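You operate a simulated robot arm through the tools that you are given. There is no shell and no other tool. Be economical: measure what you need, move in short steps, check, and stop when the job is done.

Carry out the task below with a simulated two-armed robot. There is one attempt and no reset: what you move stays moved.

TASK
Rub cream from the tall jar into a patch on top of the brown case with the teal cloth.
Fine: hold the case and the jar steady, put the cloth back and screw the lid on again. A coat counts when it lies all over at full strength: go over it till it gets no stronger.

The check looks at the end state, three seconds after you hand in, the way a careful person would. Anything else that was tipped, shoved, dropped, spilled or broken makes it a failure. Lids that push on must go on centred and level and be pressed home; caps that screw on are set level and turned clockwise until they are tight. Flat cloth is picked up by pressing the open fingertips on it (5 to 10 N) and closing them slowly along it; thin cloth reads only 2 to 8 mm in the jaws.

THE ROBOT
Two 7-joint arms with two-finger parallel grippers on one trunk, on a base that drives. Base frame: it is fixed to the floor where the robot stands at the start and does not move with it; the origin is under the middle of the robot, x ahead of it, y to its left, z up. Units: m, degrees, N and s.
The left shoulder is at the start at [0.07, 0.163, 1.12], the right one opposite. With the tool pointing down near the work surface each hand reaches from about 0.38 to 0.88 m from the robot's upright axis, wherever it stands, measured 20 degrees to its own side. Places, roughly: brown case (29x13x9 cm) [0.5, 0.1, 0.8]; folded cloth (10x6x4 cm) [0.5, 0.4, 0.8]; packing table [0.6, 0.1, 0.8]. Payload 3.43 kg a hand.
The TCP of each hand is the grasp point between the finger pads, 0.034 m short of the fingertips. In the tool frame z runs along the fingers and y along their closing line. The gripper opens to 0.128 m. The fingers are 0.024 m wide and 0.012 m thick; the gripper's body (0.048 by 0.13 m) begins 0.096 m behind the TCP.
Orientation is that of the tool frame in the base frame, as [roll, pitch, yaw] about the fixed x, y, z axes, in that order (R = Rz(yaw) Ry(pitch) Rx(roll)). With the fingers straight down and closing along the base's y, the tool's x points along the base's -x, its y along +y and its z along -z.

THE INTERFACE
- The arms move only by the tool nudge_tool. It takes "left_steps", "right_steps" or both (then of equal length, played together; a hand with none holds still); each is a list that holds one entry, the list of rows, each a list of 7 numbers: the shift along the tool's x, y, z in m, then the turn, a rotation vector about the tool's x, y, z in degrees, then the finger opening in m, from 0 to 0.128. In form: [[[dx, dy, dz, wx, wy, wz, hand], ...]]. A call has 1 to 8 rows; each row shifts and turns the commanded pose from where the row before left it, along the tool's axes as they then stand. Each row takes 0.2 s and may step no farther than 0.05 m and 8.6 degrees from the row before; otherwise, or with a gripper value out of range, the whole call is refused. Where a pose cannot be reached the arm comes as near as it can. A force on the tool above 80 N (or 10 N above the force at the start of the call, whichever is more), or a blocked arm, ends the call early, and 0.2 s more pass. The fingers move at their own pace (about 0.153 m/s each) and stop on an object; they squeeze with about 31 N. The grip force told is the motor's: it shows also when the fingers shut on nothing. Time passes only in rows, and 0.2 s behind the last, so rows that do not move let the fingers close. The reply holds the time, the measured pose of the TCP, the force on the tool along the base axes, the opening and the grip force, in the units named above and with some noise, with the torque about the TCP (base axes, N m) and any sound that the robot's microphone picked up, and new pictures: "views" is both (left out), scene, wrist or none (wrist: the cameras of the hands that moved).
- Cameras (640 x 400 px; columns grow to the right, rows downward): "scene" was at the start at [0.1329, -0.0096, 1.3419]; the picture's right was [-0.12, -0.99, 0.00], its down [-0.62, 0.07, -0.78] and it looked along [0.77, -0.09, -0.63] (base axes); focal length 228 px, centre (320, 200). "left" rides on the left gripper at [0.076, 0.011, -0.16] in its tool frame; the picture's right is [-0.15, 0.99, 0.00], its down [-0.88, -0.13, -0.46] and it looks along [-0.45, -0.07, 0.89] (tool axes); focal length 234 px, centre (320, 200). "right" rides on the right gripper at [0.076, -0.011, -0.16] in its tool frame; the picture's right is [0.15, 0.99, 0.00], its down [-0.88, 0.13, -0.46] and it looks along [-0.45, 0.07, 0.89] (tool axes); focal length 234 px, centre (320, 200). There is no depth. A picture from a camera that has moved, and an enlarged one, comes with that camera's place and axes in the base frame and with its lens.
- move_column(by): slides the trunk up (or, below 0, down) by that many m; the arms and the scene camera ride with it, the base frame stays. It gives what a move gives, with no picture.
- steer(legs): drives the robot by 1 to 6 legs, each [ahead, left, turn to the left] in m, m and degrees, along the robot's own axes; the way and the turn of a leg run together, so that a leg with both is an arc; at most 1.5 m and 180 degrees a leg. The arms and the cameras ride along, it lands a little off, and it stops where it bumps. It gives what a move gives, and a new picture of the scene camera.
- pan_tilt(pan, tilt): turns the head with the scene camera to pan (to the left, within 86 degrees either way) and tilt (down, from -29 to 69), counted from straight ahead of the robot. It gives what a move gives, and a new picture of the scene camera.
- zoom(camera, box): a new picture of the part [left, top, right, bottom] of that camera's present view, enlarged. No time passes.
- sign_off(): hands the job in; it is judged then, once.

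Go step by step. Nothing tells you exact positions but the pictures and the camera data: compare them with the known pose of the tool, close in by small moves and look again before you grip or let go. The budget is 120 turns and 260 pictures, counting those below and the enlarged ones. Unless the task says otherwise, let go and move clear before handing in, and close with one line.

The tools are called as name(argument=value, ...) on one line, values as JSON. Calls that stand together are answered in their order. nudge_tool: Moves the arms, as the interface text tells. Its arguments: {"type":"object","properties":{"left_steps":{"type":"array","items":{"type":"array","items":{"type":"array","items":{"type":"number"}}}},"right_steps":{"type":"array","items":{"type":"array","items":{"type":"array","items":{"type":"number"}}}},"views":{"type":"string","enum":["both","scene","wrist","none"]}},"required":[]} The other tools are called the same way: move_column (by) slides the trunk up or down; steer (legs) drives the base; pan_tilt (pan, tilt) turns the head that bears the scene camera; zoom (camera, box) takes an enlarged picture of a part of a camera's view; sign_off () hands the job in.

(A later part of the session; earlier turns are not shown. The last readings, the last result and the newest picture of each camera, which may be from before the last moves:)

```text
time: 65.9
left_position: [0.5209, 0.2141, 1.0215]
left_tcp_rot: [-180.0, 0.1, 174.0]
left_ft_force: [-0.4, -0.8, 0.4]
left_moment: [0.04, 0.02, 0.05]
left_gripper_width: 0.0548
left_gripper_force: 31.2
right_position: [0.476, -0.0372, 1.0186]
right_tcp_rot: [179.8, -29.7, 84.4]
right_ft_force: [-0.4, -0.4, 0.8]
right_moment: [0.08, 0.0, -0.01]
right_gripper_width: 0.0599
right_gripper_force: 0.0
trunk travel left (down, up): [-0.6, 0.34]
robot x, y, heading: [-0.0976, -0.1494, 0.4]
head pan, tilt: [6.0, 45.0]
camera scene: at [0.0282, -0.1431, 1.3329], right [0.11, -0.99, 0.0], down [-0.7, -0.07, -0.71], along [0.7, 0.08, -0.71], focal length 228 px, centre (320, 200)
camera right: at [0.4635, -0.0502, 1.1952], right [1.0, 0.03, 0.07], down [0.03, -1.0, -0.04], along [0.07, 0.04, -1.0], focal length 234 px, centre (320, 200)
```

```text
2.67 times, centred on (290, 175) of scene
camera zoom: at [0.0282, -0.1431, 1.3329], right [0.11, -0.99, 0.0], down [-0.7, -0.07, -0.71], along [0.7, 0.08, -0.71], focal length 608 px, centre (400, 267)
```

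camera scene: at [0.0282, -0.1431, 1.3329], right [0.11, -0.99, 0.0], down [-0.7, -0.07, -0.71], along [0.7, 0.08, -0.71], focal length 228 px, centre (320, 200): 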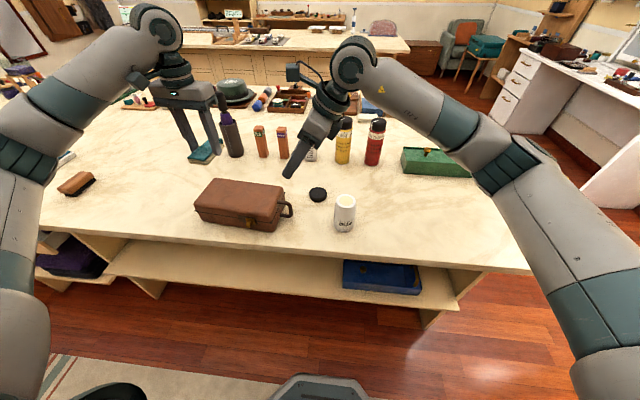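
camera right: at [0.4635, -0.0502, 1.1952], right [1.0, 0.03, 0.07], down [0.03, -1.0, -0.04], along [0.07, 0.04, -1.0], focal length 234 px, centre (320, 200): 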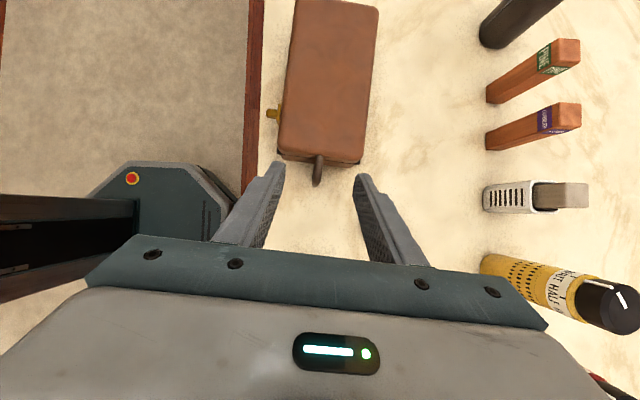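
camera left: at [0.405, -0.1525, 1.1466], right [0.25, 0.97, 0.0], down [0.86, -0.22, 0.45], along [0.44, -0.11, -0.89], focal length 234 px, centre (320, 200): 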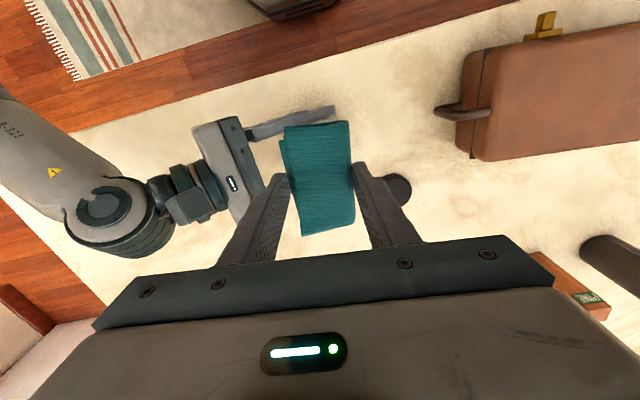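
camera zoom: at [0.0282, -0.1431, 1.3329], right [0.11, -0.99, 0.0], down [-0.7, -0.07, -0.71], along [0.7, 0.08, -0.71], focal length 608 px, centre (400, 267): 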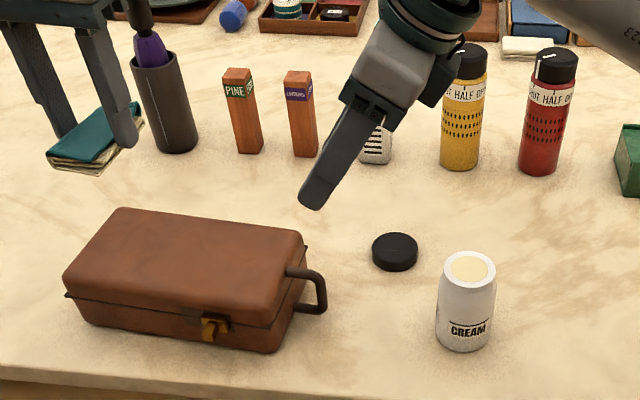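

Handle is centred between the fingers. Descending to straddle it.

nudge_tool(right_steps=[[[-0.0171, 0.0004, 0.0423, 0, 0, 0, 0.06], [-0.0171, 0.0004, 0.0423, 0, 0, 0, 0.06], [-0.0171, 0.0004, 0.0423, 0, 0, 0, 0.06], [-0.0121, 0.0004, 0.0303, 0, 0, 0, 0.06], [-0.005, 0, 0.012, 0, 0, 0, 0.06], [0, 0, 0, 0, 0, 0, 0.06]]], views="wrist")

zoom(camera="scene", box=[220, 140, 360, 250])

```text
time: 67.3
left_position: [0.5207, 0.2146, 1.0214]
left_tcp_rot: [-179.9, 0.0, 174.2]
left_ft_force: [-0.5, 0.8, -1.1]
left_moment: [-0.02, -0.01, -0.01]
left_gripper_width: 0.0548
left_gripper_force: 31.0
right_position: [0.4795, -0.0122, 0.8407]
right_tcp_rot: [179.9, -29.7, 84.4]
right_ft_force: [-0.3, 0.0, 0.0]
right_moment: [0.03, 0.0, -0.01]
right_gripper_width: 0.06
right_gripper_force: 0.0
trunk travel left (down, up): [-0.6, 0.34]
robot x, y, heading: [-0.1006, -0.1503, 0.3]
head pan, tilt: [6.0, 45.0]
camera right: at [0.4672, -0.0248, 1.0168], right [1.0, 0.03, 0.07], down [0.03, -1.0, -0.04], along [0.07, 0.04, -1.0], focal length 234 px, centre (320, 200)
```

right: 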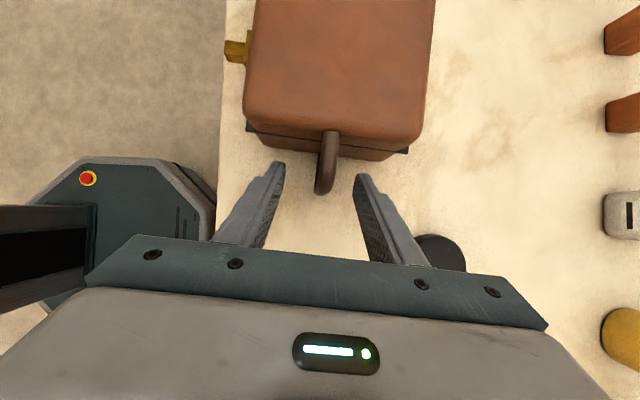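

```text
3.64 times, centred on (290, 195) of scene
camera zoom: at [0.0283, -0.1419, 1.3328], right [0.11, -0.99, 0.0], down [-0.7, -0.08, -0.71], along [0.7, 0.08, -0.71], focal length 830 px, centre (429, 218)
```

zoom: 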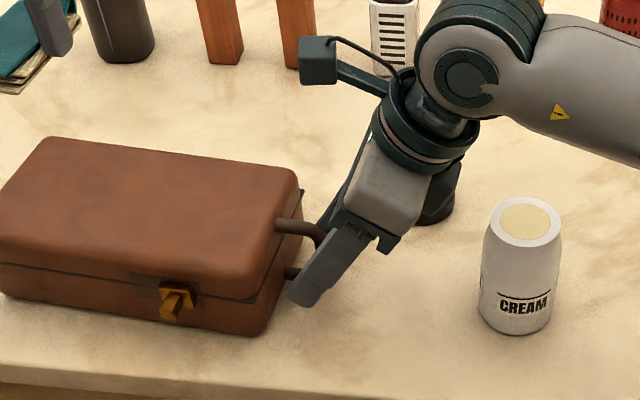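

Centred on the handle. Closing gently.

nudge_tool(right_steps=[[[0, 0.001, 0, 0, 0, 0, 0.04], [0, 0, 0, 0, 0, 0, 0.025], [0, 0, 0, 0, 0, 0, 0.015], [0, 0, 0, 0, 0, 0, 0.01], [0, 0, 0, 0, 0, 0, 0.005], [0, 0, 0, 0, 0, 0, 0.002], [0, 0, 0, 0, 0, 0, 0.002]]], views="wrist")

```text
time: 68.9
left_position: [0.5202, 0.215, 1.0211]
left_tcp_rot: [180.0, -0.1, 174.2]
left_ft_force: [0.5, 0.8, -0.9]
left_moment: [0.0, 0.02, -0.02]
left_gripper_width: 0.0547
left_gripper_force: 31.4
right_position: [0.4797, -0.0111, 0.8414]
right_tcp_rot: [180.0, -29.7, 84.4]
right_ft_force: [0.4, 0.5, 0.8]
right_moment: [-0.03, 0.19, 0.02]
right_gripper_width: 0.0119
right_gripper_force: 31.2
trunk travel left (down, up): [-0.6, 0.34]
robot x, y, heading: [-0.1014, -0.1528, 0.2]
head pan, tilt: [6.0, 45.0]
camera right: at [0.4681, -0.0248, 1.0171], right [1.0, 0.03, 0.07], down [0.03, -1.0, -0.04], along [0.07, 0.04, -1.0], focal length 234 px, centre (320, 200)
```

right: 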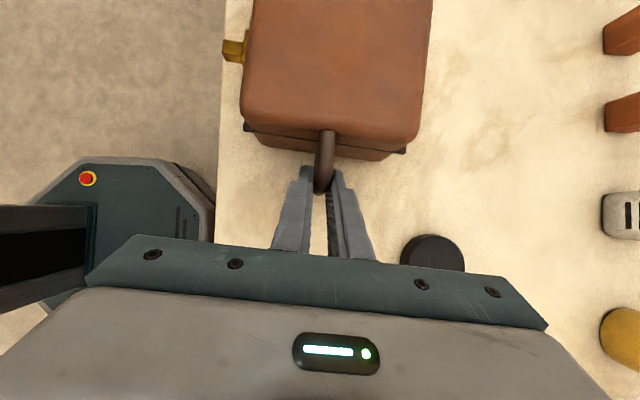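

Handle held (12 mm). Now position the pad over the case's middle line and lower it to near contact.

nudge_tool(left_steps=[[[0.023, -0.012, 0, 0, 0, 0, 0.005], [0, -0.03, 0.03, 0, 0, 0, 0.005], [0, 0, 0.04, 0, 0, 0, 0.005], [0, 0, 0.02, 0, 0, 0, 0.005], [0, 0, 0, 0, 0, 0, 0.005]]])

zoom(camera="scene", box=[160, 130, 340, 250])

```text
time: 70.1
left_position: [0.4929, 0.1739, 0.9326]
left_tcp_rot: [-179.9, 0.0, 174.2]
left_ft_force: [-0.1, 0.5, -0.2]
left_moment: [0.02, 0.0, -0.01]
left_gripper_width: 0.0549
left_gripper_force: 31.3
right_position: [0.48, -0.0117, 0.8409]
right_tcp_rot: [179.8, -29.7, 84.5]
right_ft_force: [0.4, 0.8, 0.8]
right_moment: [-0.08, 0.2, -0.02]
right_gripper_width: 0.0117
right_gripper_force: 31.1
trunk travel left (down, up): [-0.6, 0.34]
robot x, y, heading: [-0.1016, -0.151, 0.2]
head pan, tilt: [6.0, 45.0]
camera scene: at [0.0283, -0.1416, 1.3329], right [0.11, -0.99, 0.0], down [-0.7, -0.08, -0.71], along [0.7, 0.08, -0.71], focal length 228 px, centre (320, 200)
camera left: at [0.4181, 0.1949, 1.092], right [0.25, 0.97, 0.0], down [0.86, -0.22, 0.46], along [0.44, -0.11, -0.89], focal length 234 px, centre (320, 200)
```

scene: 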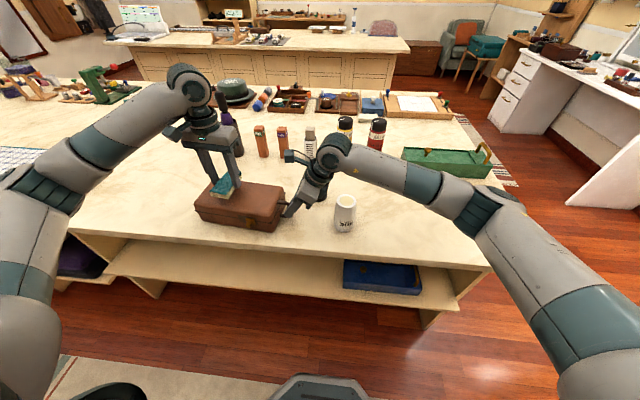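
left: 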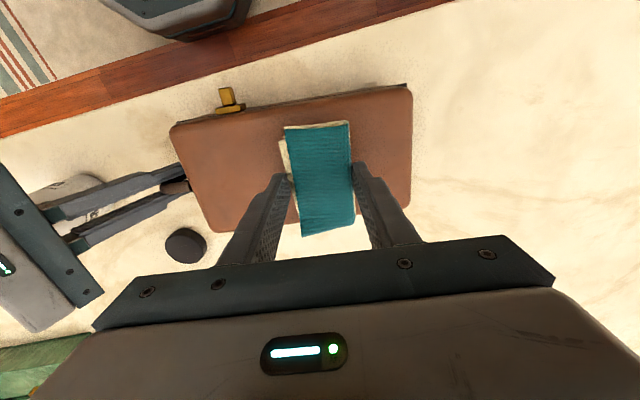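

```text
3.33 times, centred on (250, 190) of scene
camera zoom: at [0.0283, -0.1416, 1.3329], right [0.11, -0.99, 0.0], down [-0.7, -0.08, -0.71], along [0.7, 0.08, -0.71], focal length 760 px, centre (553, 233)
```

zoom: 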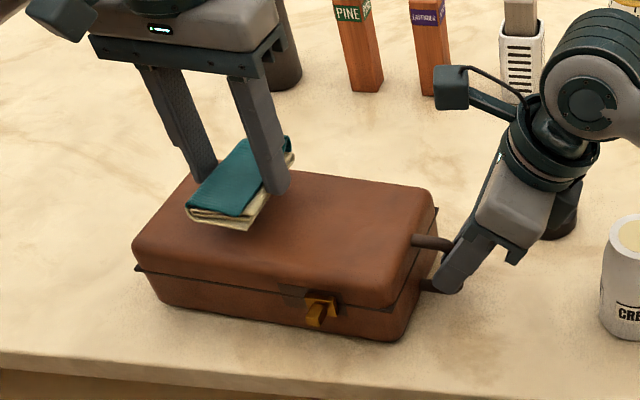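

The pad sits about 5 mm too far back; correcting and lowering to touch.

nudge_tool(left_steps=[[[0.005, 0, 0.008, 0, 0, 0, 0.005], [0, 0, 0.006, 0, 0, 0, 0.005], [0, 0, 0.003, 0, 0, 0, 0.005], [0, 0, 0, 0, 0, 0, 0.005]]], views="none")

```text
time: 71.1
left_position: [0.4892, 0.1747, 0.9144]
left_tcp_rot: [-180.0, 0.0, 174.2]
left_ft_force: [-0.7, -0.2, -0.6]
left_moment: [-0.02, 0.02, 0.01]
left_gripper_width: 0.0547
left_gripper_force: 30.6
right_position: [0.4814, -0.0118, 0.8402]
right_tcp_rot: [-180.0, -29.8, 84.4]
right_ft_force: [1.3, 1.6, 1.0]
right_moment: [0.13, 0.16, -0.05]
right_gripper_width: 0.0119
right_gripper_force: 30.6
trunk travel left (down, up): [-0.6, 0.34]
robot x, y, heading: [-0.0992, -0.1497, 0.2]
head pan, tilt: [6.0, 45.0]
```

nudge_tool(left_steps=[[[0, 0, 0.002, 0, 0, 0, 0.005], [0, 0, 0.002, 0, 0, 0, 0.005], [0, 0, 0, 0, 0, 0, 0.005]]], views="none")

```text
time: 71.9
left_position: [0.4881, 0.1746, 0.9106]
left_tcp_rot: [-179.9, 0.1, 174.3]
left_ft_force: [-0.1, 0.4, 0.1]
left_moment: [0.02, -0.03, -0.02]
left_gripper_width: 0.055
left_gripper_force: 30.2
right_position: [0.4802, -0.0116, 0.8419]
right_tcp_rot: [179.9, -29.7, 84.3]
right_ft_force: [0.9, 1.8, 1.4]
right_moment: [0.17, 0.17, -0.02]
right_gripper_width: 0.0117
right_gripper_force: 30.6
trunk travel left (down, up): [-0.6, 0.34]
robot x, y, heading: [-0.0975, -0.1499, 0.1]
head pan, tilt: [6.0, 45.0]
```

nudge_tool(left_steps=[[[0, 0, 0.0015, 0, 0, 0, 0.005], [0, 0, 0.0015, 0, 0, 0, 0.005], [0, 0, 0, 0, 0, 0, 0.005]]], views="none")

zoom(camera="scene", box=[190, 150, 310, 240])

```text
time: 72.7
left_position: [0.4884, 0.174, 0.9093]
left_tcp_rot: [-180.0, 0.1, 174.1]
left_ft_force: [-0.3, -0.2, -0.6]
left_moment: [0.02, 0.03, 0.0]
left_gripper_width: 0.0545
left_gripper_force: 30.9
right_position: [0.4798, -0.0114, 0.841]
right_tcp_rot: [-179.9, -29.6, 84.4]
right_ft_force: [0.4, 1.9, 1.6]
right_moment: [0.13, 0.17, 0.02]
right_gripper_width: 0.012
right_gripper_force: 31.0
trunk travel left (down, up): [-0.6, 0.34]
robot x, y, heading: [-0.0987, -0.1506, 0.1]
head pan, tilt: [6.0, 45.0]
```

```text
4.44 times, centred on (250, 195) of scene
camera zoom: at [0.0282, -0.1416, 1.3329], right [0.11, -0.99, 0.0], down [-0.7, -0.08, -0.71], along [0.7, 0.07, -0.71], focal length 1014 px, centre (631, 222)
```

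zoom: 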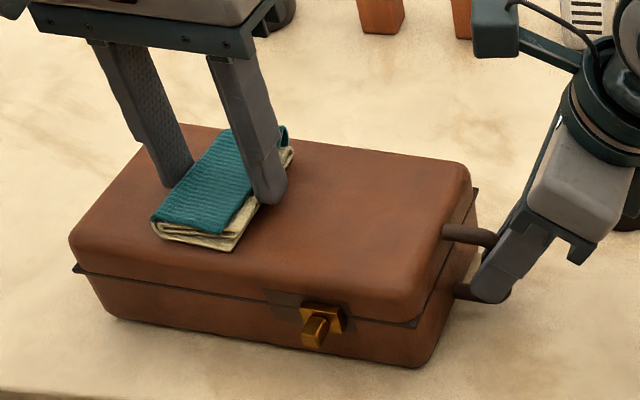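

nudge_tool(left_steps=[[[0, 0, 0.0015, 0, 0, 0, 0.005], [0, 0, 0.0015, 0, 0, 0, 0.005], [0, 0, 0, 0, 0, 0, 0.005]]], views="none")

nudge_tool(left_steps=[[[0, 0, 0.0015, 0, 0, 0, 0.005], [0, 0, 0, 0, 0, 0, 0.005]]], views="none")

```text
time: 73.5
left_position: [0.4879, 0.1747, 0.9054]
left_tcp_rot: [179.8, 0.2, 174.2]
left_ft_force: [-1.8, -0.2, 16.6]
left_moment: [0.04, 0.25, -0.07]
left_gripper_width: 0.0547
left_gripper_force: 31.1
right_position: [0.4795, -0.0128, 0.8405]
right_tcp_rot: [179.8, -29.6, 84.3]
right_ft_force: [2.3, 4.4, -2.1]
right_moment: [0.31, 0.19, -0.11]
right_gripper_width: 0.0118
right_gripper_force: 30.8
trunk travel left (down, up): [-0.6, 0.34]
robot x, y, heading: [-0.0986, -0.1519, 0.4]
head pan, tilt: [6.0, 45.0]
```

```text
time: 74.1
left_position: [0.4881, 0.174, 0.9053]
left_tcp_rot: [180.0, 0.2, 174.2]
left_ft_force: [-2.6, -0.6, 36.6]
left_moment: [-0.02, 0.35, -0.05]
left_gripper_width: 0.0548
left_gripper_force: 31.2
right_position: [0.4784, -0.0122, 0.8413]
right_tcp_rot: [179.8, -29.5, 84.4]
right_ft_force: [1.9, 7.0, -12.2]
right_moment: [0.1, 0.26, -0.09]
right_gripper_width: 0.0119
right_gripper_force: 31.1
trunk travel left (down, up): [-0.6, 0.34]
robot x, y, heading: [-0.0972, -0.1527, -0.2]
head pan, tilt: [6.0, 45.0]
```

Contact made; I'll ease to about 12 N and rub one stroke along the case, then look.

nudge_tool(left_steps=[[[0, 0, -0.0018, 0, 0, 0, 0.005], [0, 0.018, 0, 0, 0, 0, 0.005], [0, 0.018, 0, 0, 0, 0, 0.005], [0, -0.018, 0, 0, 0, 0, 0.005], [0, -0.018, 0, 0, 0, 0, 0.005], [0, -0.018, 0, 0, 0, 0, 0.005], [0, -0.018, 0, 0, 0, 0, 0.005], [0, 0, 0, 0, 0, 0, 0.005]]], views="none")

zoom(camera="scene", box=[190, 150, 310, 240])

```text
time: 75.9
left_position: [0.4842, 0.137, 0.905]
left_tcp_rot: [179.9, 0.0, 174.2]
left_ft_force: [-0.1, 7.6, 19.7]
left_moment: [0.37, -0.07, 0.04]
left_gripper_width: 0.055
left_gripper_force: 31.4
right_position: [0.4797, -0.0127, 0.842]
right_tcp_rot: [179.9, -29.6, 84.4]
right_ft_force: [3.9, -11.2, -1.1]
right_moment: [-0.98, 0.46, -0.02]
right_gripper_width: 0.0118
right_gripper_force: 31.2
trunk travel left (down, up): [-0.6, 0.34]
robot x, y, heading: [-0.0994, -0.1509, 0.1]
head pan, tilt: [6.0, 45.0]
```

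```text
4.44 times, centred on (250, 195) of scene
camera zoom: at [0.0273, -0.143, 1.333], right [0.11, -0.99, 0.0], down [-0.7, -0.07, -0.71], along [0.7, 0.08, -0.71], focal length 1014 px, centre (631, 222)
```

zoom: 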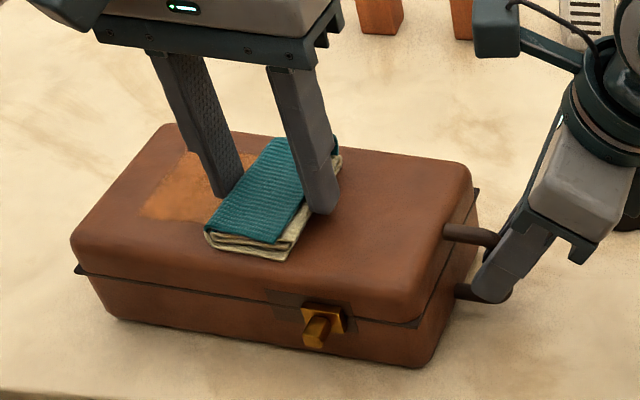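

The coat shows as a shiny orange-brown area. More strokes back and forth.

nudge_tool(left_steps=[[[0, -0.012, 0, 0, 0, 0, 0.005], [0, 0.02, 0, 0, 0, 0, 0.005], [0, 0.02, 0, 0, 0, 0, 0.005], [0, 0.02, 0, 0, 0, 0, 0.005], [0, 0.02, 0, 0, 0, 0, 0.005], [0, 0.014, 0, 0, 0, 0, 0.005], [0, -0.02, 0, 0, 0, 0, 0.005], [0, -0.02, 0, 0, 0, 0, 0.005]]], views="none")

nudge_tool(left_steps=[[[0, -0.02, 0, 0, 0, 0, 0.005], [0, -0.02, 0, 0, 0, 0, 0.005], [0, -0.014, 0, 0, 0, 0, 0.005], [0, 0.02, 0, 0, 0, 0, 0.005], [0, 0.02, 0, 0, 0, 0, 0.005], [0, 0.02, 0, 0, 0, 0, 0.005], [0, 0.02, 0, 0, 0, 0, 0.005], [0, 0.014, 0, 0, 0, 0, 0.005]]], views="none")

zoom(camera="scene", box=[190, 150, 310, 240])

zoom(camera="left", box=[120, 40, 520, 260])

```text
time: 77.7
left_position: [0.4883, 0.1791, 0.9058]
left_tcp_rot: [179.9, -0.1, 174.3]
left_ft_force: [0.3, 5.4, 12.2]
left_moment: [0.23, -0.14, 0.07]
left_gripper_width: 0.0551
left_gripper_force: 31.1
right_position: [0.4816, -0.0127, 0.8407]
right_tcp_rot: [179.9, -29.6, 84.4]
right_ft_force: [2.1, -4.2, 0.0]
right_moment: [0.07, 0.53, 0.06]
right_gripper_width: 0.0116
right_gripper_force: 30.9
trunk travel left (down, up): [-0.6, 0.34]
robot x, y, heading: [-0.1039, -0.1497, 0.1]
head pan, tilt: [6.0, 45.0]
```

```text
time: 79.5
left_position: [0.4933, 0.2202, 0.9054]
left_tcp_rot: [180.0, -0.1, 174.1]
left_ft_force: [-0.9, -1.1, 0.8]
left_moment: [-0.01, 0.01, 0.0]
left_gripper_width: 0.0549
left_gripper_force: 31.0
right_position: [0.4794, -0.0124, 0.8415]
right_tcp_rot: [179.9, -29.8, 84.4]
right_ft_force: [-0.4, 0.6, 3.7]
right_moment: [0.6, 0.21, -0.07]
right_gripper_width: 0.0117
right_gripper_force: 30.9
trunk travel left (down, up): [-0.6, 0.34]
robot x, y, heading: [-0.102, -0.1483, 0.0]
head pan, tilt: [6.0, 45.0]
```

```text
4.44 times, centred on (250, 195) of scene
camera zoom: at [0.0277, -0.142, 1.3329], right [0.11, -0.99, 0.0], down [-0.7, -0.08, -0.71], along [0.7, 0.08, -0.71], focal length 1014 px, centre (631, 222)
```

zoom: 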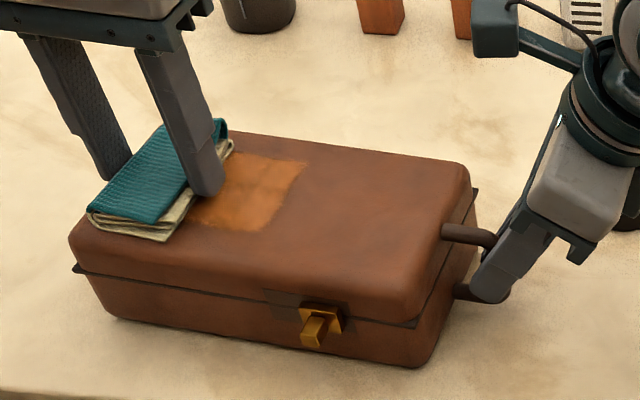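

```text
1.60 times, centred on (320, 150) of left
camera zoom: at [0.4182, 0.2401, 1.0652], right [0.25, 0.97, 0.0], down [0.86, -0.22, 0.46], along [0.44, -0.11, -0.89], focal length 375 px, centre (320, 280)
```

zoom: 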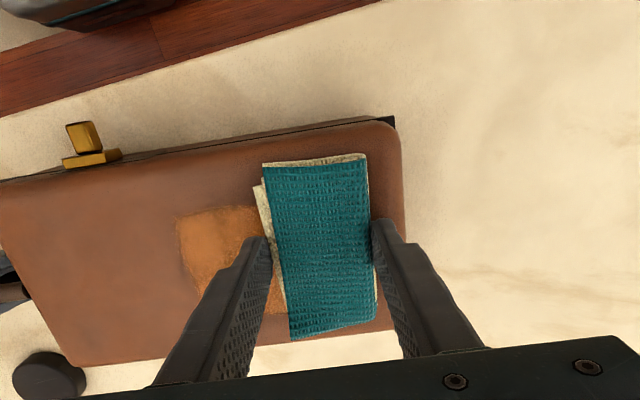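

The coat only takes inside a patch of roughly x 0.45–0.525, y 0.137–0.223, and contact was light at the far end. I'll press slightly more there and go over it several times.

nudge_tool(left_steps=[[[0, 0.006, 0.0012, 0, 0, 0, 0.005], [0, -0.02, -0.0003, 0, 0, 0, 0.005], [0, -0.02, -0.0003, 0, 0, 0, 0.005], [0, -0.02, -0.0003, 0, 0, 0, 0.005], [0, -0.02, -0.0003, 0, 0, 0, 0.005], [0, -0.015, 0, 0, 0, 0, 0.005], [0, 0.02, 0, 0, 0, 0, 0.005], [0, 0.02, 0.0003, 0, 0, 0, 0.005]]], views="none")

nudge_tool(left_steps=[[[0, 0.02, 0.0003, 0, 0, 0, 0.005], [0, 0.02, 0.0003, 0, 0, 0, 0.005], [0, 0.015, 0.0003, 0, 0, 0, 0.005], [0, -0.015, -0.0003, 0, 0, 0, 0.005], [0, -0.02, -0.0003, 0, 0, 0, 0.005], [0, -0.02, -0.0003, 0, 0, 0, 0.005], [0, -0.02, -0.0003, 0, 0, 0, 0.005], [0, -0.02, 0, 0, 0, 0, 0.005]]], views="none")

zoom(camera="scene", box=[190, 150, 310, 240])

```text
time: 81.3
left_position: [0.4884, 0.1717, 0.9061]
left_tcp_rot: [-179.8, 0.1, 174.2]
left_ft_force: [-1.6, -3.7, 8.1]
left_moment: [-0.07, 0.14, 0.01]
left_gripper_width: 0.0549
left_gripper_force: 30.8
right_position: [0.4788, -0.0116, 0.8415]
right_tcp_rot: [179.8, -29.7, 84.4]
right_ft_force: [1.3, 6.1, 3.2]
right_moment: [-0.74, 0.39, -0.02]
right_gripper_width: 0.0116
right_gripper_force: 31.3
trunk travel left (down, up): [-0.6, 0.34]
robot x, y, heading: [-0.1016, -0.1464, 0.4]
head pan, tilt: [6.0, 45.0]
```

```text
time: 83.1
left_position: [0.483, 0.1317, 0.9048]
left_tcp_rot: [180.0, 0.0, 174.2]
left_ft_force: [2.6, 5.4, 13.9]
left_moment: [0.23, -0.09, -0.04]
left_gripper_width: 0.0547
left_gripper_force: 30.7
right_position: [0.4786, -0.0134, 0.8412]
right_tcp_rot: [179.8, -29.6, 84.4]
right_ft_force: [-3.5, -5.2, 0.0]
right_moment: [-0.31, 0.49, 0.08]
right_gripper_width: 0.0116
right_gripper_force: 30.5
trunk travel left (down, up): [-0.6, 0.34]
robot x, y, heading: [-0.1002, -0.1567, -0.3]
head pan, tilt: [6.0, 45.0]
```

```text
4.44 times, centred on (250, 195) of scene
camera zoom: at [0.0266, -0.1424, 1.333], right [0.11, -0.99, 0.0], down [-0.7, -0.07, -0.71], along [0.7, 0.08, -0.71], focal length 1014 px, centre (631, 222)
```

zoom: 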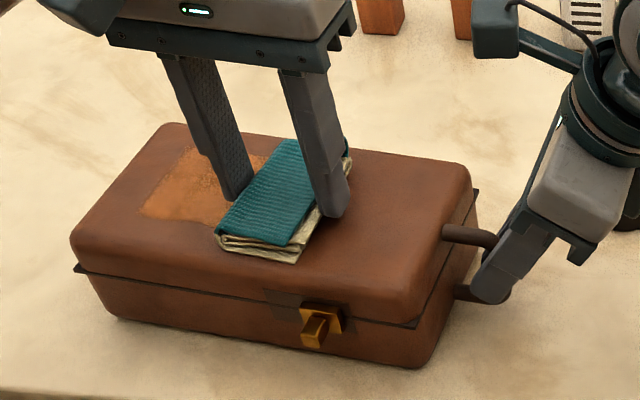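

nudge_tool(left_steps=[[[0, 0.02, 0.0004, 0, 0, 0, 0.005], [0, 0.02, 0.0003, 0, 0, 0, 0.005], [0, 0.02, 0.0003, 0, 0, 0, 0.005], [0, 0.02, 0.0003, 0, 0, 0, 0.005], [0, 0.02, 0.0003, 0, 0, 0, 0.005], [0, -0.02, -0.0003, 0, 0, 0, 0.005], [0, -0.02, -0.0003, 0, 0, 0, 0.005], [0, 0.02, 0.0003, 0, 0, 0, 0.005]]], views="none")

nudge_tool(left_steps=[[[0, 0.02, 0.0003, 0, 0, 0, 0.005], [0, -0.02, -0.0003, 0, 0, 0, 0.005], [0, -0.02, -0.0003, 0, 0, 0, 0.005], [0, -0.02, -0.0003, 0, 0, 0, 0.005], [0, -0.02, -0.0003, 0, 0, 0, 0.005], [0, -0.02, 0, 0, 0, 0, 0.005], [0, 0.02, 0, 0, 0, 0, 0.005], [0, 0.02, 0, 0, 0, 0, 0.005]]], views="none")

nudge_tool(left_steps=[[[0, 0, -0.03, 0, 0, 0, 0.005], [-0.03, 0, -0.04, 0, 0, 0, 0.005], [-0.048, 0, 0, 0, 0, 0, 0.005], [-0.048, 0, 0, 0, 0, 0, 0.005], [0, 0, 0, 0, 0, 0, 0.005]]], views="none")

zoom(camera="scene", box=[190, 150, 310, 240])

zoom(camera="left", box=[160, 0, 480, 200])

```text
time: 84.9
left_position: [0.4924, 0.2096, 0.9056]
left_tcp_rot: [-180.0, 0.0, 173.9]
left_ft_force: [-2.3, -4.2, 9.5]
left_moment: [-0.09, 0.04, -0.05]
left_gripper_width: 0.0548
left_gripper_force: 31.0
right_position: [0.4803, -0.0121, 0.8414]
right_tcp_rot: [179.9, -29.7, 84.4]
right_ft_force: [1.1, 3.1, -0.3]
right_moment: [-0.01, 0.3, -0.11]
right_gripper_width: 0.0117
right_gripper_force: 30.9
trunk travel left (down, up): [-0.6, 0.34]
robot x, y, heading: [-0.0973, -0.1517, 0.1]
head pan, tilt: [6.0, 45.0]
```

```text
time: 86.7
left_position: [0.4893, 0.1717, 0.9062]
left_tcp_rot: [180.0, -0.1, 174.1]
left_ft_force: [0.0, 0.2, -1.2]
left_moment: [0.04, 0.03, 0.02]
left_gripper_width: 0.0547
left_gripper_force: 30.6
right_position: [0.4798, -0.0117, 0.8424]
right_tcp_rot: [179.9, -29.7, 84.4]
right_ft_force: [-0.2, -1.4, 5.9]
right_moment: [-0.21, 0.28, -0.03]
right_gripper_width: 0.0118
right_gripper_force: 31.4
trunk travel left (down, up): [-0.6, 0.34]
robot x, y, heading: [-0.0974, -0.1537, 0.3]
head pan, tilt: [6.0, 45.0]
```

```text
time: 87.9
left_position: [0.6136, 0.1606, 0.9759]
left_tcp_rot: [-179.9, 0.1, 174.2]
left_ft_force: [0.3, -0.1, -0.9]
left_moment: [-0.01, 0.02, 0.01]
left_gripper_width: 0.0548
left_gripper_force: 30.9
right_position: [0.4808, -0.012, 0.8417]
right_tcp_rot: [179.9, -29.6, 84.3]
right_ft_force: [-0.1, -1.3, 8.0]
right_moment: [-0.1, 0.26, -0.12]
right_gripper_width: 0.0116
right_gripper_force: 31.1
trunk travel left (down, up): [-0.6, 0.34]
robot x, y, heading: [-0.1013, -0.1503, 0.1]
head pan, tilt: [6.0, 45.0]
```

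```text
4.44 times, centred on (250, 195) of scene
camera zoom: at [0.0272, -0.1419, 1.333], right [0.11, -0.99, 0.0], down [-0.7, -0.08, -0.71], along [0.7, 0.08, -0.71], focal length 1014 px, centre (631, 222)
```

zoom: 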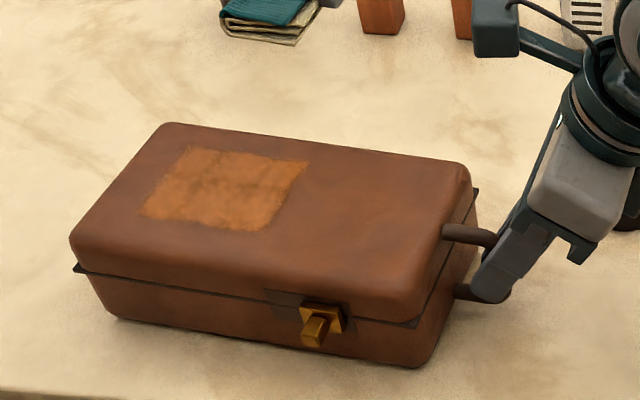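

```text
2.00 times, centred on (320, 100) of left
camera zoom: at [0.5386, 0.1808, 1.1354], right [0.25, 0.97, 0.0], down [0.86, -0.22, 0.46], along [0.44, -0.11, -0.89], focal length 468 px, centre (320, 400)
```

zoom: 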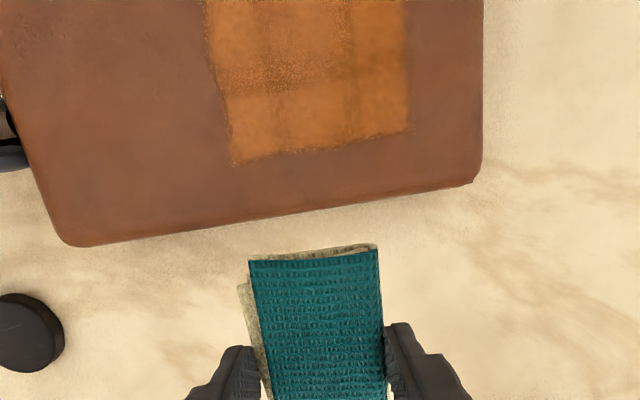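

The whole patch is covered but the part nearer the robot looks speckled and weaker. I'll go back, press a little harder and shift the pad slightly toward the robot for more passes.

nudge_tool(left_steps=[[[0.048, 0, 0, 0, 0, 0, 0.005], [0.048, 0, 0, 0, 0, 0, 0.005], [0.036, 0, 0.04, 0, 0, 0, 0.005], [0, 0, 0.027, 0, 0, 0, 0.005], [0, 0, 0.0045, 0, 0, 0, 0.005], [0, 0, 0, 0, 0, 0, 0.005]]], views="none")

```text
refused: row 3 steps farther than a row can; nothing moved
```

nudge_tool(left_steps=[[[0.048, 0, 0, 0, 0, 0, 0.005], [0.048, 0, 0, 0, 0, 0, 0.005], [0.036, 0, 0.03, 0, 0, 0, 0.005], [0, 0, 0.037, 0, 0, 0, 0.005], [0, 0, 0.0045, 0, 0, 0, 0.005], [0, 0, 0, 0, 0, 0, 0.005]]], views="none")

```text
time: 89.3
left_position: [0.4832, 0.1723, 0.9055]
left_tcp_rot: [-180.0, 0.1, 174.2]
left_ft_force: [-0.8, 0.3, 8.8]
left_moment: [0.07, 0.35, 0.0]
left_gripper_width: 0.055
left_gripper_force: 31.0
right_position: [0.4802, -0.0121, 0.843]
right_tcp_rot: [180.0, -29.6, 84.4]
right_ft_force: [2.4, 1.5, 4.7]
right_moment: [-0.31, 0.39, -0.06]
right_gripper_width: 0.0119
right_gripper_force: 30.8
trunk travel left (down, up): [-0.6, 0.34]
robot x, y, heading: [-0.1006, -0.1492, 0.2]
head pan, tilt: [6.0, 45.0]
```

nudge_tool(left_steps=[[[0, 0.02, 0.0012, 0, 0, 0, 0.005], [0, 0.02, 0.0003, 0, 0, 0, 0.005], [0, 0.015, 0.0003, 0, 0, 0, 0.005], [0, -0.02, -0.0003, 0, 0, 0, 0.005], [0, -0.02, -0.0003, 0, 0, 0, 0.005], [0, -0.02, -0.0003, 0, 0, 0, 0.005], [0, -0.02, -0.0003, 0, 0, 0, 0.005], [0, -0.015, 0, 0, 0, 0, 0.005]]], views="none")

nudge_tool(left_steps=[[[0, 0.015, 0, 0, 0, 0, 0.005], [0, 0.02, 0.0003, 0, 0, 0, 0.005], [0, 0.02, 0.0003, 0, 0, 0, 0.005], [0, 0.02, 0.0003, 0, 0, 0, 0.005], [0, 0.02, 0.0003, 0, 0, 0, 0.005], [0, -0.02, -0.0003, 0, 0, 0, 0.005], [0, -0.02, -0.0003, 0, 0, 0, 0.005], [0, -0.02, -0.0003, 0, 0, 0, 0.005]]], views="none")

nudge_tool(left_steps=[[[0, -0.02, -0.0003, 0, 0, 0, 0.005], [0, -0.015, 0, 0, 0, 0, 0.005], [0, 0.015, 0, 0, 0, 0, 0.005], [0, 0.02, 0.0003, 0, 0, 0, 0.005], [0, 0.02, 0.0003, 0, 0, 0, 0.005], [0, 0.02, 0.0003, 0, 0, 0, 0.005], [0, 0.02, 0.0003, 0, 0, 0, 0.005], [0, -0.02, -0.0003, 0, 0, 0, 0.005]]], views="none")

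nudge_tool(left_steps=[[[0, 0, -0.03, 0, 0, 0, 0.005], [-0.03, 0, -0.035, 0, 0, 0, 0.005], [0, 0.048, 0, 0, 0, 0, 0.005], [0, 0.048, 0, 0, 0, 0, 0.005], [0, 0, 0, 0, 0, 0, 0.005]]], views="none")

zoom(camera="scene", box=[190, 150, 270, 220])

zoom(camera="left", box=[0, 20, 320, 220])

```text
time: 91.1
left_position: [0.4776, 0.1311, 0.9044]
left_tcp_rot: [180.0, -0.1, 174.1]
left_ft_force: [1.5, 8.9, 23.2]
left_moment: [0.41, -0.22, 0.02]
left_gripper_width: 0.0547
left_gripper_force: 30.5
right_position: [0.479, -0.013, 0.8417]
right_tcp_rot: [179.9, -29.6, 84.5]
right_ft_force: [-5.0, -8.2, -1.5]
right_moment: [-0.4, 0.58, 0.14]
right_gripper_width: 0.0117
right_gripper_force: 31.4
trunk travel left (down, up): [-0.6, 0.34]
robot x, y, heading: [-0.1016, -0.1527, 0.2]
head pan, tilt: [6.0, 45.0]
```

```text
time: 92.9
left_position: [0.4803, 0.1664, 0.9042]
left_tcp_rot: [179.8, -0.1, 174.2]
left_ft_force: [0.1, 9.7, 24.2]
left_moment: [0.64, -0.14, 0.07]
left_gripper_width: 0.0549
left_gripper_force: 30.5
right_position: [0.4813, -0.0131, 0.8424]
right_tcp_rot: [179.7, -29.6, 84.4]
right_ft_force: [3.2, -10.9, -0.2]
right_moment: [-0.22, 0.46, 0.01]
right_gripper_width: 0.0116
right_gripper_force: 31.3
trunk travel left (down, up): [-0.6, 0.34]
robot x, y, heading: [-0.0992, -0.1506, -0.0]
head pan, tilt: [6.0, 45.0]
```

```text
time: 94.7
left_position: [0.4843, 0.2107, 0.9046]
left_tcp_rot: [179.8, 0.1, 174.5]
left_ft_force: [1.6, 14.9, 30.2]
left_moment: [0.53, -0.13, 0.06]
left_gripper_width: 0.0551
left_gripper_force: 31.0
right_position: [0.4799, -0.0143, 0.8427]
right_tcp_rot: [179.9, -29.6, 84.4]
right_ft_force: [-0.7, -6.5, -0.1]
right_moment: [0.05, 0.45, 0.09]
right_gripper_width: 0.0115
right_gripper_force: 31.0
trunk travel left (down, up): [-0.6, 0.34]
robot x, y, heading: [-0.1023, -0.1525, 0.3]
head pan, tilt: [6.0, 45.0]
```

```text
time: 95.9
left_position: [0.5268, 0.2983, 0.9669]
left_tcp_rot: [-179.9, -0.1, 174.1]
left_ft_force: [-0.4, 0.6, 0.0]
left_moment: [-0.01, 0.0, 0.0]
left_gripper_width: 0.0548
left_gripper_force: 31.6
right_position: [0.4792, -0.0122, 0.8418]
right_tcp_rot: [179.9, -29.8, 84.4]
right_ft_force: [3.6, 0.1, 9.1]
right_moment: [-0.1, 0.24, -0.03]
right_gripper_width: 0.0117
right_gripper_force: 30.7
trunk travel left (down, up): [-0.6, 0.34]
robot x, y, heading: [-0.0978, -0.1554, 0.1]
head pan, tilt: [6.0, 45.0]
```

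```text
5.71 times, centred on (230, 185) of scene
camera zoom: at [0.028, -0.1421, 1.333], right [0.11, -0.99, 0.0], down [-0.7, -0.07, -0.71], along [0.7, 0.08, -0.71], focal length 1304 px, centre (834, 286)
```

zoom: 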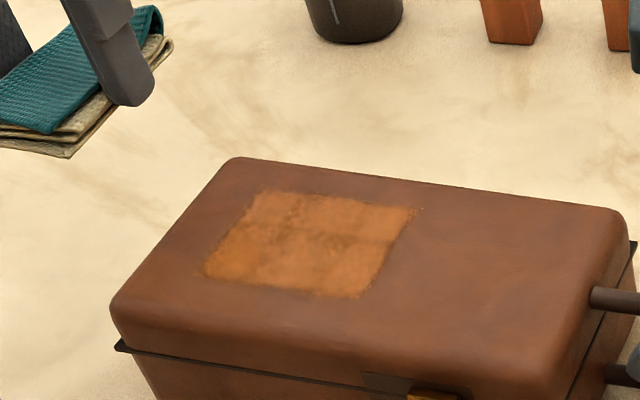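

```text
2.00 times, centred on (160, 120) of left
camera zoom: at [0.4519, 0.3185, 1.1265], right [0.25, 0.97, 0.0], down [0.86, -0.22, 0.46], along [0.44, -0.11, -0.89], focal length 468 px, centre (640, 360)
```

zoom: 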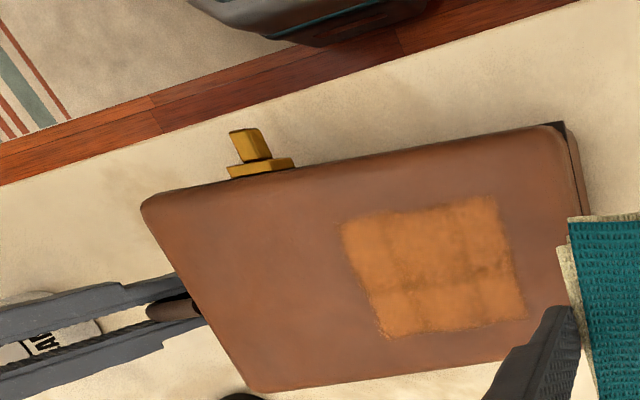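

Nearly full now, with slightly speckled bits at the back edge. More passes with the pad shifted to the back.

nudge_tool(left_steps=[[[0.0127, -0.048, 0, 0, 0, 0, 0.005], [0.0127, -0.048, 0, 0, 0, 0, 0.005], [0, 0, 0.035, 0, 0, 0, 0.005], [0, 0, 0.0265, 0, 0, 0, 0.005], [0, 0.015, 0.001, 0, 0, 0, 0.005], [0, -0.015, 0, 0, 0, 0, 0.005], [0, -0.02, -0.0003, 0, 0, 0, 0.005], [0, -0.02, -0.0003, 0, 0, 0, 0.005]]], views="none")

nudge_tool(left_steps=[[[0, -0.02, -0.0003, 0, 0, 0, 0.005], [0, -0.015, 0, 0, 0, 0, 0.005], [0, 0.015, 0, 0, 0, 0, 0.005], [0, 0.02, 0.0003, 0, 0, 0, 0.005], [0, 0.02, 0.0003, 0, 0, 0, 0.005], [0, 0.02, 0.0003, 0, 0, 0, 0.005], [0, 0.015, 0.0003, 0, 0, 0, 0.005], [0, -0.015, -0.0003, 0, 0, 0, 0.005]]], views="none")

nudge_tool(left_steps=[[[0, -0.02, -0.0003, 0, 0, 0, 0.005], [0, -0.02, -0.0003, 0, 0, 0, 0.005], [0, -0.02, -0.0003, 0, 0, 0, 0.005], [0, -0.015, 0, 0, 0, 0, 0.005], [0, 0.02, 0, 0, 0, 0, 0.005], [0, 0.02, 0.0003, 0, 0, 0, 0.005], [0, 0.02, 0.0003, 0, 0, 0, 0.005], [0, 0.02, 0.0003, 0, 0, 0, 0.005]]], views="none")

nudge_tool(left_steps=[[[0, 0, -0.03, 0, 0, 0, 0.005], [-0.03, 0, -0.035, 0, 0, 0, 0.005], [0, 0.048, 0, 0, 0, 0, 0.005], [0, 0.048, 0, 0, 0, 0, 0.005], [0, 0, 0, 0, 0, 0, 0.005]]], views="none")

zoom(camera="scene", box=[190, 150, 270, 220])

zoom(camera="left", box=[140, 80, 300, 200])

```text
time: 97.7
left_position: [0.4862, 0.1662, 0.9045]
left_tcp_rot: [-180.0, 0.1, 174.2]
left_ft_force: [0.1, 0.3, -0.7]
left_moment: [0.01, 0.03, 0.04]
left_gripper_width: 0.0551
left_gripper_force: 31.1
right_position: [0.4799, -0.0121, 0.8423]
right_tcp_rot: [179.9, -29.7, 84.5]
right_ft_force: [3.8, -4.0, 14.4]
right_moment: [0.03, 0.27, 0.01]
right_gripper_width: 0.0117
right_gripper_force: 31.3
trunk travel left (down, up): [-0.6, 0.34]
robot x, y, heading: [-0.0978, -0.1507, 0.0]
head pan, tilt: [6.0, 45.0]
```

```text
time: 99.5
left_position: [0.4889, 0.2038, 0.9066]
left_tcp_rot: [180.0, 0.1, 174.2]
left_ft_force: [0.2, 0.2, 0.0]
left_moment: [0.0, -0.03, 0.0]
left_gripper_width: 0.0548
left_gripper_force: 30.4
right_position: [0.4794, -0.0123, 0.8425]
right_tcp_rot: [179.9, -29.6, 84.4]
right_ft_force: [2.9, -1.3, 15.0]
right_moment: [0.14, 0.35, 0.03]
right_gripper_width: 0.0119
right_gripper_force: 31.3
trunk travel left (down, up): [-0.6, 0.34]
robot x, y, heading: [-0.1003, -0.1499, 0.0]
head pan, tilt: [6.0, 45.0]
```

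```text
time: 101.3
left_position: [0.4914, 0.2104, 0.9047]
left_tcp_rot: [179.9, 0.0, 174.1]
left_ft_force: [-1.2, 0.5, -1.1]
left_moment: [0.01, 0.01, -0.01]
left_gripper_width: 0.0547
left_gripper_force: 30.6
right_position: [0.4798, -0.013, 0.8429]
right_tcp_rot: [179.9, -29.7, 84.4]
right_ft_force: [1.1, -0.3, 13.2]
right_moment: [0.16, 0.22, -0.05]
right_gripper_width: 0.0116
right_gripper_force: 31.0
trunk travel left (down, up): [-0.6, 0.34]
robot x, y, heading: [-0.1007, -0.1511, -0.1]
head pan, tilt: [6.0, 45.0]
```

```text
time: 102.5
left_position: [0.5288, 0.3056, 0.9703]
left_tcp_rot: [180.0, -0.1, 174.1]
left_ft_force: [-0.3, -0.8, -1.0]
left_moment: [-0.01, -0.03, 0.02]
left_gripper_width: 0.0548
left_gripper_force: 30.9
right_position: [0.4796, -0.0124, 0.8415]
right_tcp_rot: [179.9, -29.7, 84.5]
right_ft_force: [0.5, -1.9, 13.0]
right_moment: [0.04, 0.33, 0.01]
right_gripper_width: 0.0116
right_gripper_force: 30.3
trunk travel left (down, up): [-0.6, 0.34]
robot x, y, heading: [-0.1005, -0.1511, -0.1]
head pan, tilt: [6.0, 45.0]
```

```text
5.71 times, centred on (230, 185) of scene
camera zoom: at [0.0272, -0.1424, 1.333], right [0.11, -0.99, 0.0], down [-0.7, -0.07, -0.71], along [0.7, 0.08, -0.71], focal length 1304 px, centre (834, 286)
```

zoom: 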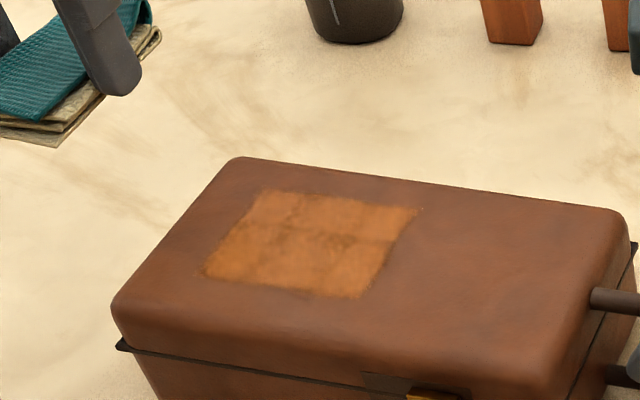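

```text
3.33 times, centred on (220, 140) of left
camera zoom: at [0.4546, 0.3254, 1.1303], right [0.25, 0.97, 0.0], down [0.86, -0.22, 0.46], along [0.44, -0.11, -0.89], focal length 781 px, centre (653, 400)
```

zoom: 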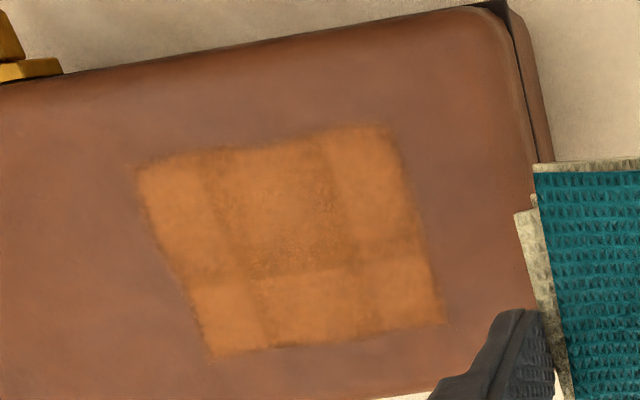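

That last pass wasn't actually touching (the pad has shifted up slightly in the fingers). The middle cell and the seams still look weaker; I'll go down again and find true contact.

nudge_tool(left_steps=[[[0.0147, -0.048, 0, 0, 0, 0, 0.005], [0.0147, -0.048, 0, 0, 0, 0, 0.005], [0, -0.03, 0.035, 0, 0, 0, 0.005], [0, 0, 0.0295, 0, 0, 0, 0.005], [0, 0, 0.0015, 0, 0, 0, 0.005], [0, 0, 0, 0, 0, 0, 0.005]]], views="none")

```text
refused: row 1 steps farther than a row can; nothing moved
```

nudge_tool(left_steps=[[[0.01, -0.045, 0, 0, 0, 0, 0.005], [0.01, -0.045, 0, 0, 0, 0, 0.005], [0.01, -0.03, 0.035, 0, 0, 0, 0.005], [0, 0, 0.0295, 0, 0, 0, 0.005], [0, 0, 0.0015, 0, 0, 0, 0.005], [0, 0, 0, 0, 0, 0, 0.005]]], views="none")

```text
time: 103.9
left_position: [0.4871, 0.1888, 0.9041]
left_tcp_rot: [179.9, 0.0, 174.3]
left_ft_force: [-0.4, 0.7, 4.9]
left_moment: [0.06, -0.02, -0.01]
left_gripper_width: 0.0547
left_gripper_force: 31.0
right_position: [0.4795, -0.012, 0.8408]
right_tcp_rot: [179.9, -29.7, 84.5]
right_ft_force: [1.3, 0.1, 10.0]
right_moment: [-0.85, 0.46, -0.05]
right_gripper_width: 0.0117
right_gripper_force: 30.7
trunk travel left (down, up): [-0.6, 0.34]
robot x, y, heading: [-0.0996, -0.1513, -0.1]
head pan, tilt: [6.0, 45.0]
```

Contact at 5 N. Pressing slightly more and rubbing with force checks.

nudge_tool(left_steps=[[[0, 0.015, 0.0008, 0, 0, 0, 0.005], [0, 0.015, 0.0002, 0, 0, 0, 0.005], [0, -0.015, -0.0002, 0, 0, 0, 0.005], [0, -0.015, 0, 0, 0, 0, 0.005], [0, -0.015, 0, 0, 0, 0, 0.005], [0, -0.015, 0, 0, 0, 0, 0.005], [0, -0.015, 0, 0, 0, 0, 0.005], [0, -0.01, 0, 0, 0, 0, 0.005]]], views="none")

nudge_tool(left_steps=[[[0, 0.015, 0.0003, 0, 0, 0, 0.005], [0, 0.015, 0.0003, 0, 0, 0, 0.005], [0, 0.015, 0, 0, 0, 0, 0.005], [0, 0.015, 0, 0, 0, 0, 0.005], [0, 0.015, 0.0003, 0, 0, 0, 0.005], [0, 0.015, 0.0002, 0, 0, 0, 0.005], [0, -0.015, -0.0002, 0, 0, 0, 0.005], [0, -0.015, 0, 0, 0, 0, 0.005]]], views="none")

nudge_tool(left_steps=[[[0, -0.015, 0, 0, 0, 0, 0.005], [0, -0.015, 0, 0, 0, 0, 0.005], [0, -0.015, 0, 0, 0, 0, 0.005], [0, -0.01, 0, 0, 0, 0, 0.005], [0, 0.015, 0, 0, 0, 0, 0.005], [0, 0.015, 0.0003, 0, 0, 0, 0.005], [0, 0.015, 0, 0, 0, 0, 0.005], [0, 0.015, 0, 0, 0, 0, 0.005]]], views="none")

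nudge_tool(left_steps=[[[0, 0, -0.03, 0, 0, 0, 0.005], [-0.03, 0, -0.035, 0, 0, 0, 0.005], [0, 0.045, 0, 0, 0, 0, 0.005], [0, 0.045, 0, 0, 0, 0, 0.005], [0, 0.03, 0, 0, 0, 0, 0.005], [0, 0, 0, 0, 0, 0, 0.005]]], views="none")

zoom(camera="scene", box=[190, 150, 270, 220])

zoom(camera="left", box=[120, 80, 280, 200])

```text
time: 105.7
left_position: [0.4815, 0.1319, 0.9027]
left_tcp_rot: [-180.0, 0.1, 174.2]
left_ft_force: [2.6, 11.7, 28.9]
left_moment: [0.51, -0.15, 0.02]
left_gripper_width: 0.0548
left_gripper_force: 31.1
right_position: [0.4782, -0.0119, 0.8417]
right_tcp_rot: [179.9, -29.6, 84.6]
right_ft_force: [2.9, -4.0, 1.4]
right_moment: [-0.08, 0.44, 0.0]
right_gripper_width: 0.0119
right_gripper_force: 31.5
trunk travel left (down, up): [-0.6, 0.34]
robot x, y, heading: [-0.1009, -0.15, 0.0]
head pan, tilt: [6.0, 45.0]
```

```text
time: 107.5
left_position: [0.488, 0.1924, 0.9024]
left_tcp_rot: [-180.0, -0.1, 174.2]
left_ft_force: [0.6, 0.8, 0.2]
left_moment: [0.0, -0.06, 0.03]
left_gripper_width: 0.055
left_gripper_force: 31.3
right_position: [0.4805, -0.0121, 0.8422]
right_tcp_rot: [179.9, -29.7, 84.6]
right_ft_force: [-0.7, -4.1, 5.8]
right_moment: [-0.41, 0.47, 0.11]
right_gripper_width: 0.0117
right_gripper_force: 30.8
trunk travel left (down, up): [-0.6, 0.34]
robot x, y, heading: [-0.1041, -0.155, -0.1]
head pan, tilt: [6.0, 45.0]
```

```text
time: 109.3
left_position: [0.4878, 0.1972, 0.9042]
left_tcp_rot: [-180.0, 0.0, 174.1]
left_ft_force: [0.0, -4.6, 12.1]
left_moment: [-0.2, 0.03, -0.03]
left_gripper_width: 0.055
left_gripper_force: 30.3
right_position: [0.4801, -0.0118, 0.8409]
right_tcp_rot: [179.9, -29.7, 84.3]
right_ft_force: [2.2, 4.9, 2.7]
right_moment: [0.45, 0.2, -0.11]
right_gripper_width: 0.0116
right_gripper_force: 30.8
trunk travel left (down, up): [-0.6, 0.34]
robot x, y, heading: [-0.1029, -0.1524, -0.0]
head pan, tilt: [6.0, 45.0]
```

```text
time: 110.7
left_position: [0.5298, 0.3144, 0.9665]
left_tcp_rot: [179.9, 0.0, 174.2]
left_ft_force: [0.7, -0.9, -0.3]
left_moment: [0.0, -0.01, 0.01]
left_gripper_width: 0.0548
left_gripper_force: 31.2
right_position: [0.4795, -0.0123, 0.8426]
right_tcp_rot: [179.8, -29.7, 84.5]
right_ft_force: [0.4, -0.4, 8.4]
right_moment: [-0.05, 0.32, 0.03]
right_gripper_width: 0.0118
right_gripper_force: 30.8
trunk travel left (down, up): [-0.6, 0.34]
robot x, y, heading: [-0.1004, -0.1539, 0.1]
head pan, tilt: [6.0, 45.0]
```

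```text
5.71 times, centred on (230, 185) of scene
camera zoom: at [0.0276, -0.1421, 1.333], right [0.11, -0.99, 0.0], down [-0.7, -0.07, -0.71], along [0.7, 0.08, -0.71], focal length 1304 px, centre (834, 286)
```

zoom: 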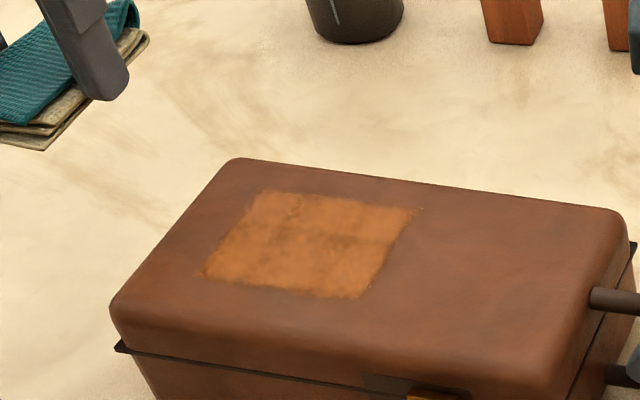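

```text
3.33 times, centred on (200, 140) of left
camera zoom: at [0.4548, 0.3339, 1.1263], right [0.25, 0.97, 0.0], down [0.86, -0.22, 0.46], along [0.44, -0.11, -0.89], focal length 781 px, centre (720, 400)
```

zoom: 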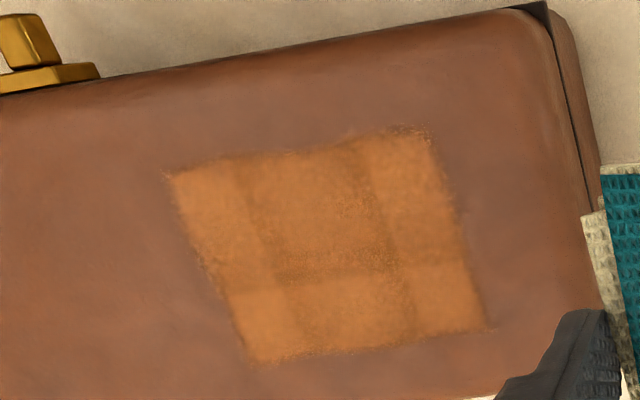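

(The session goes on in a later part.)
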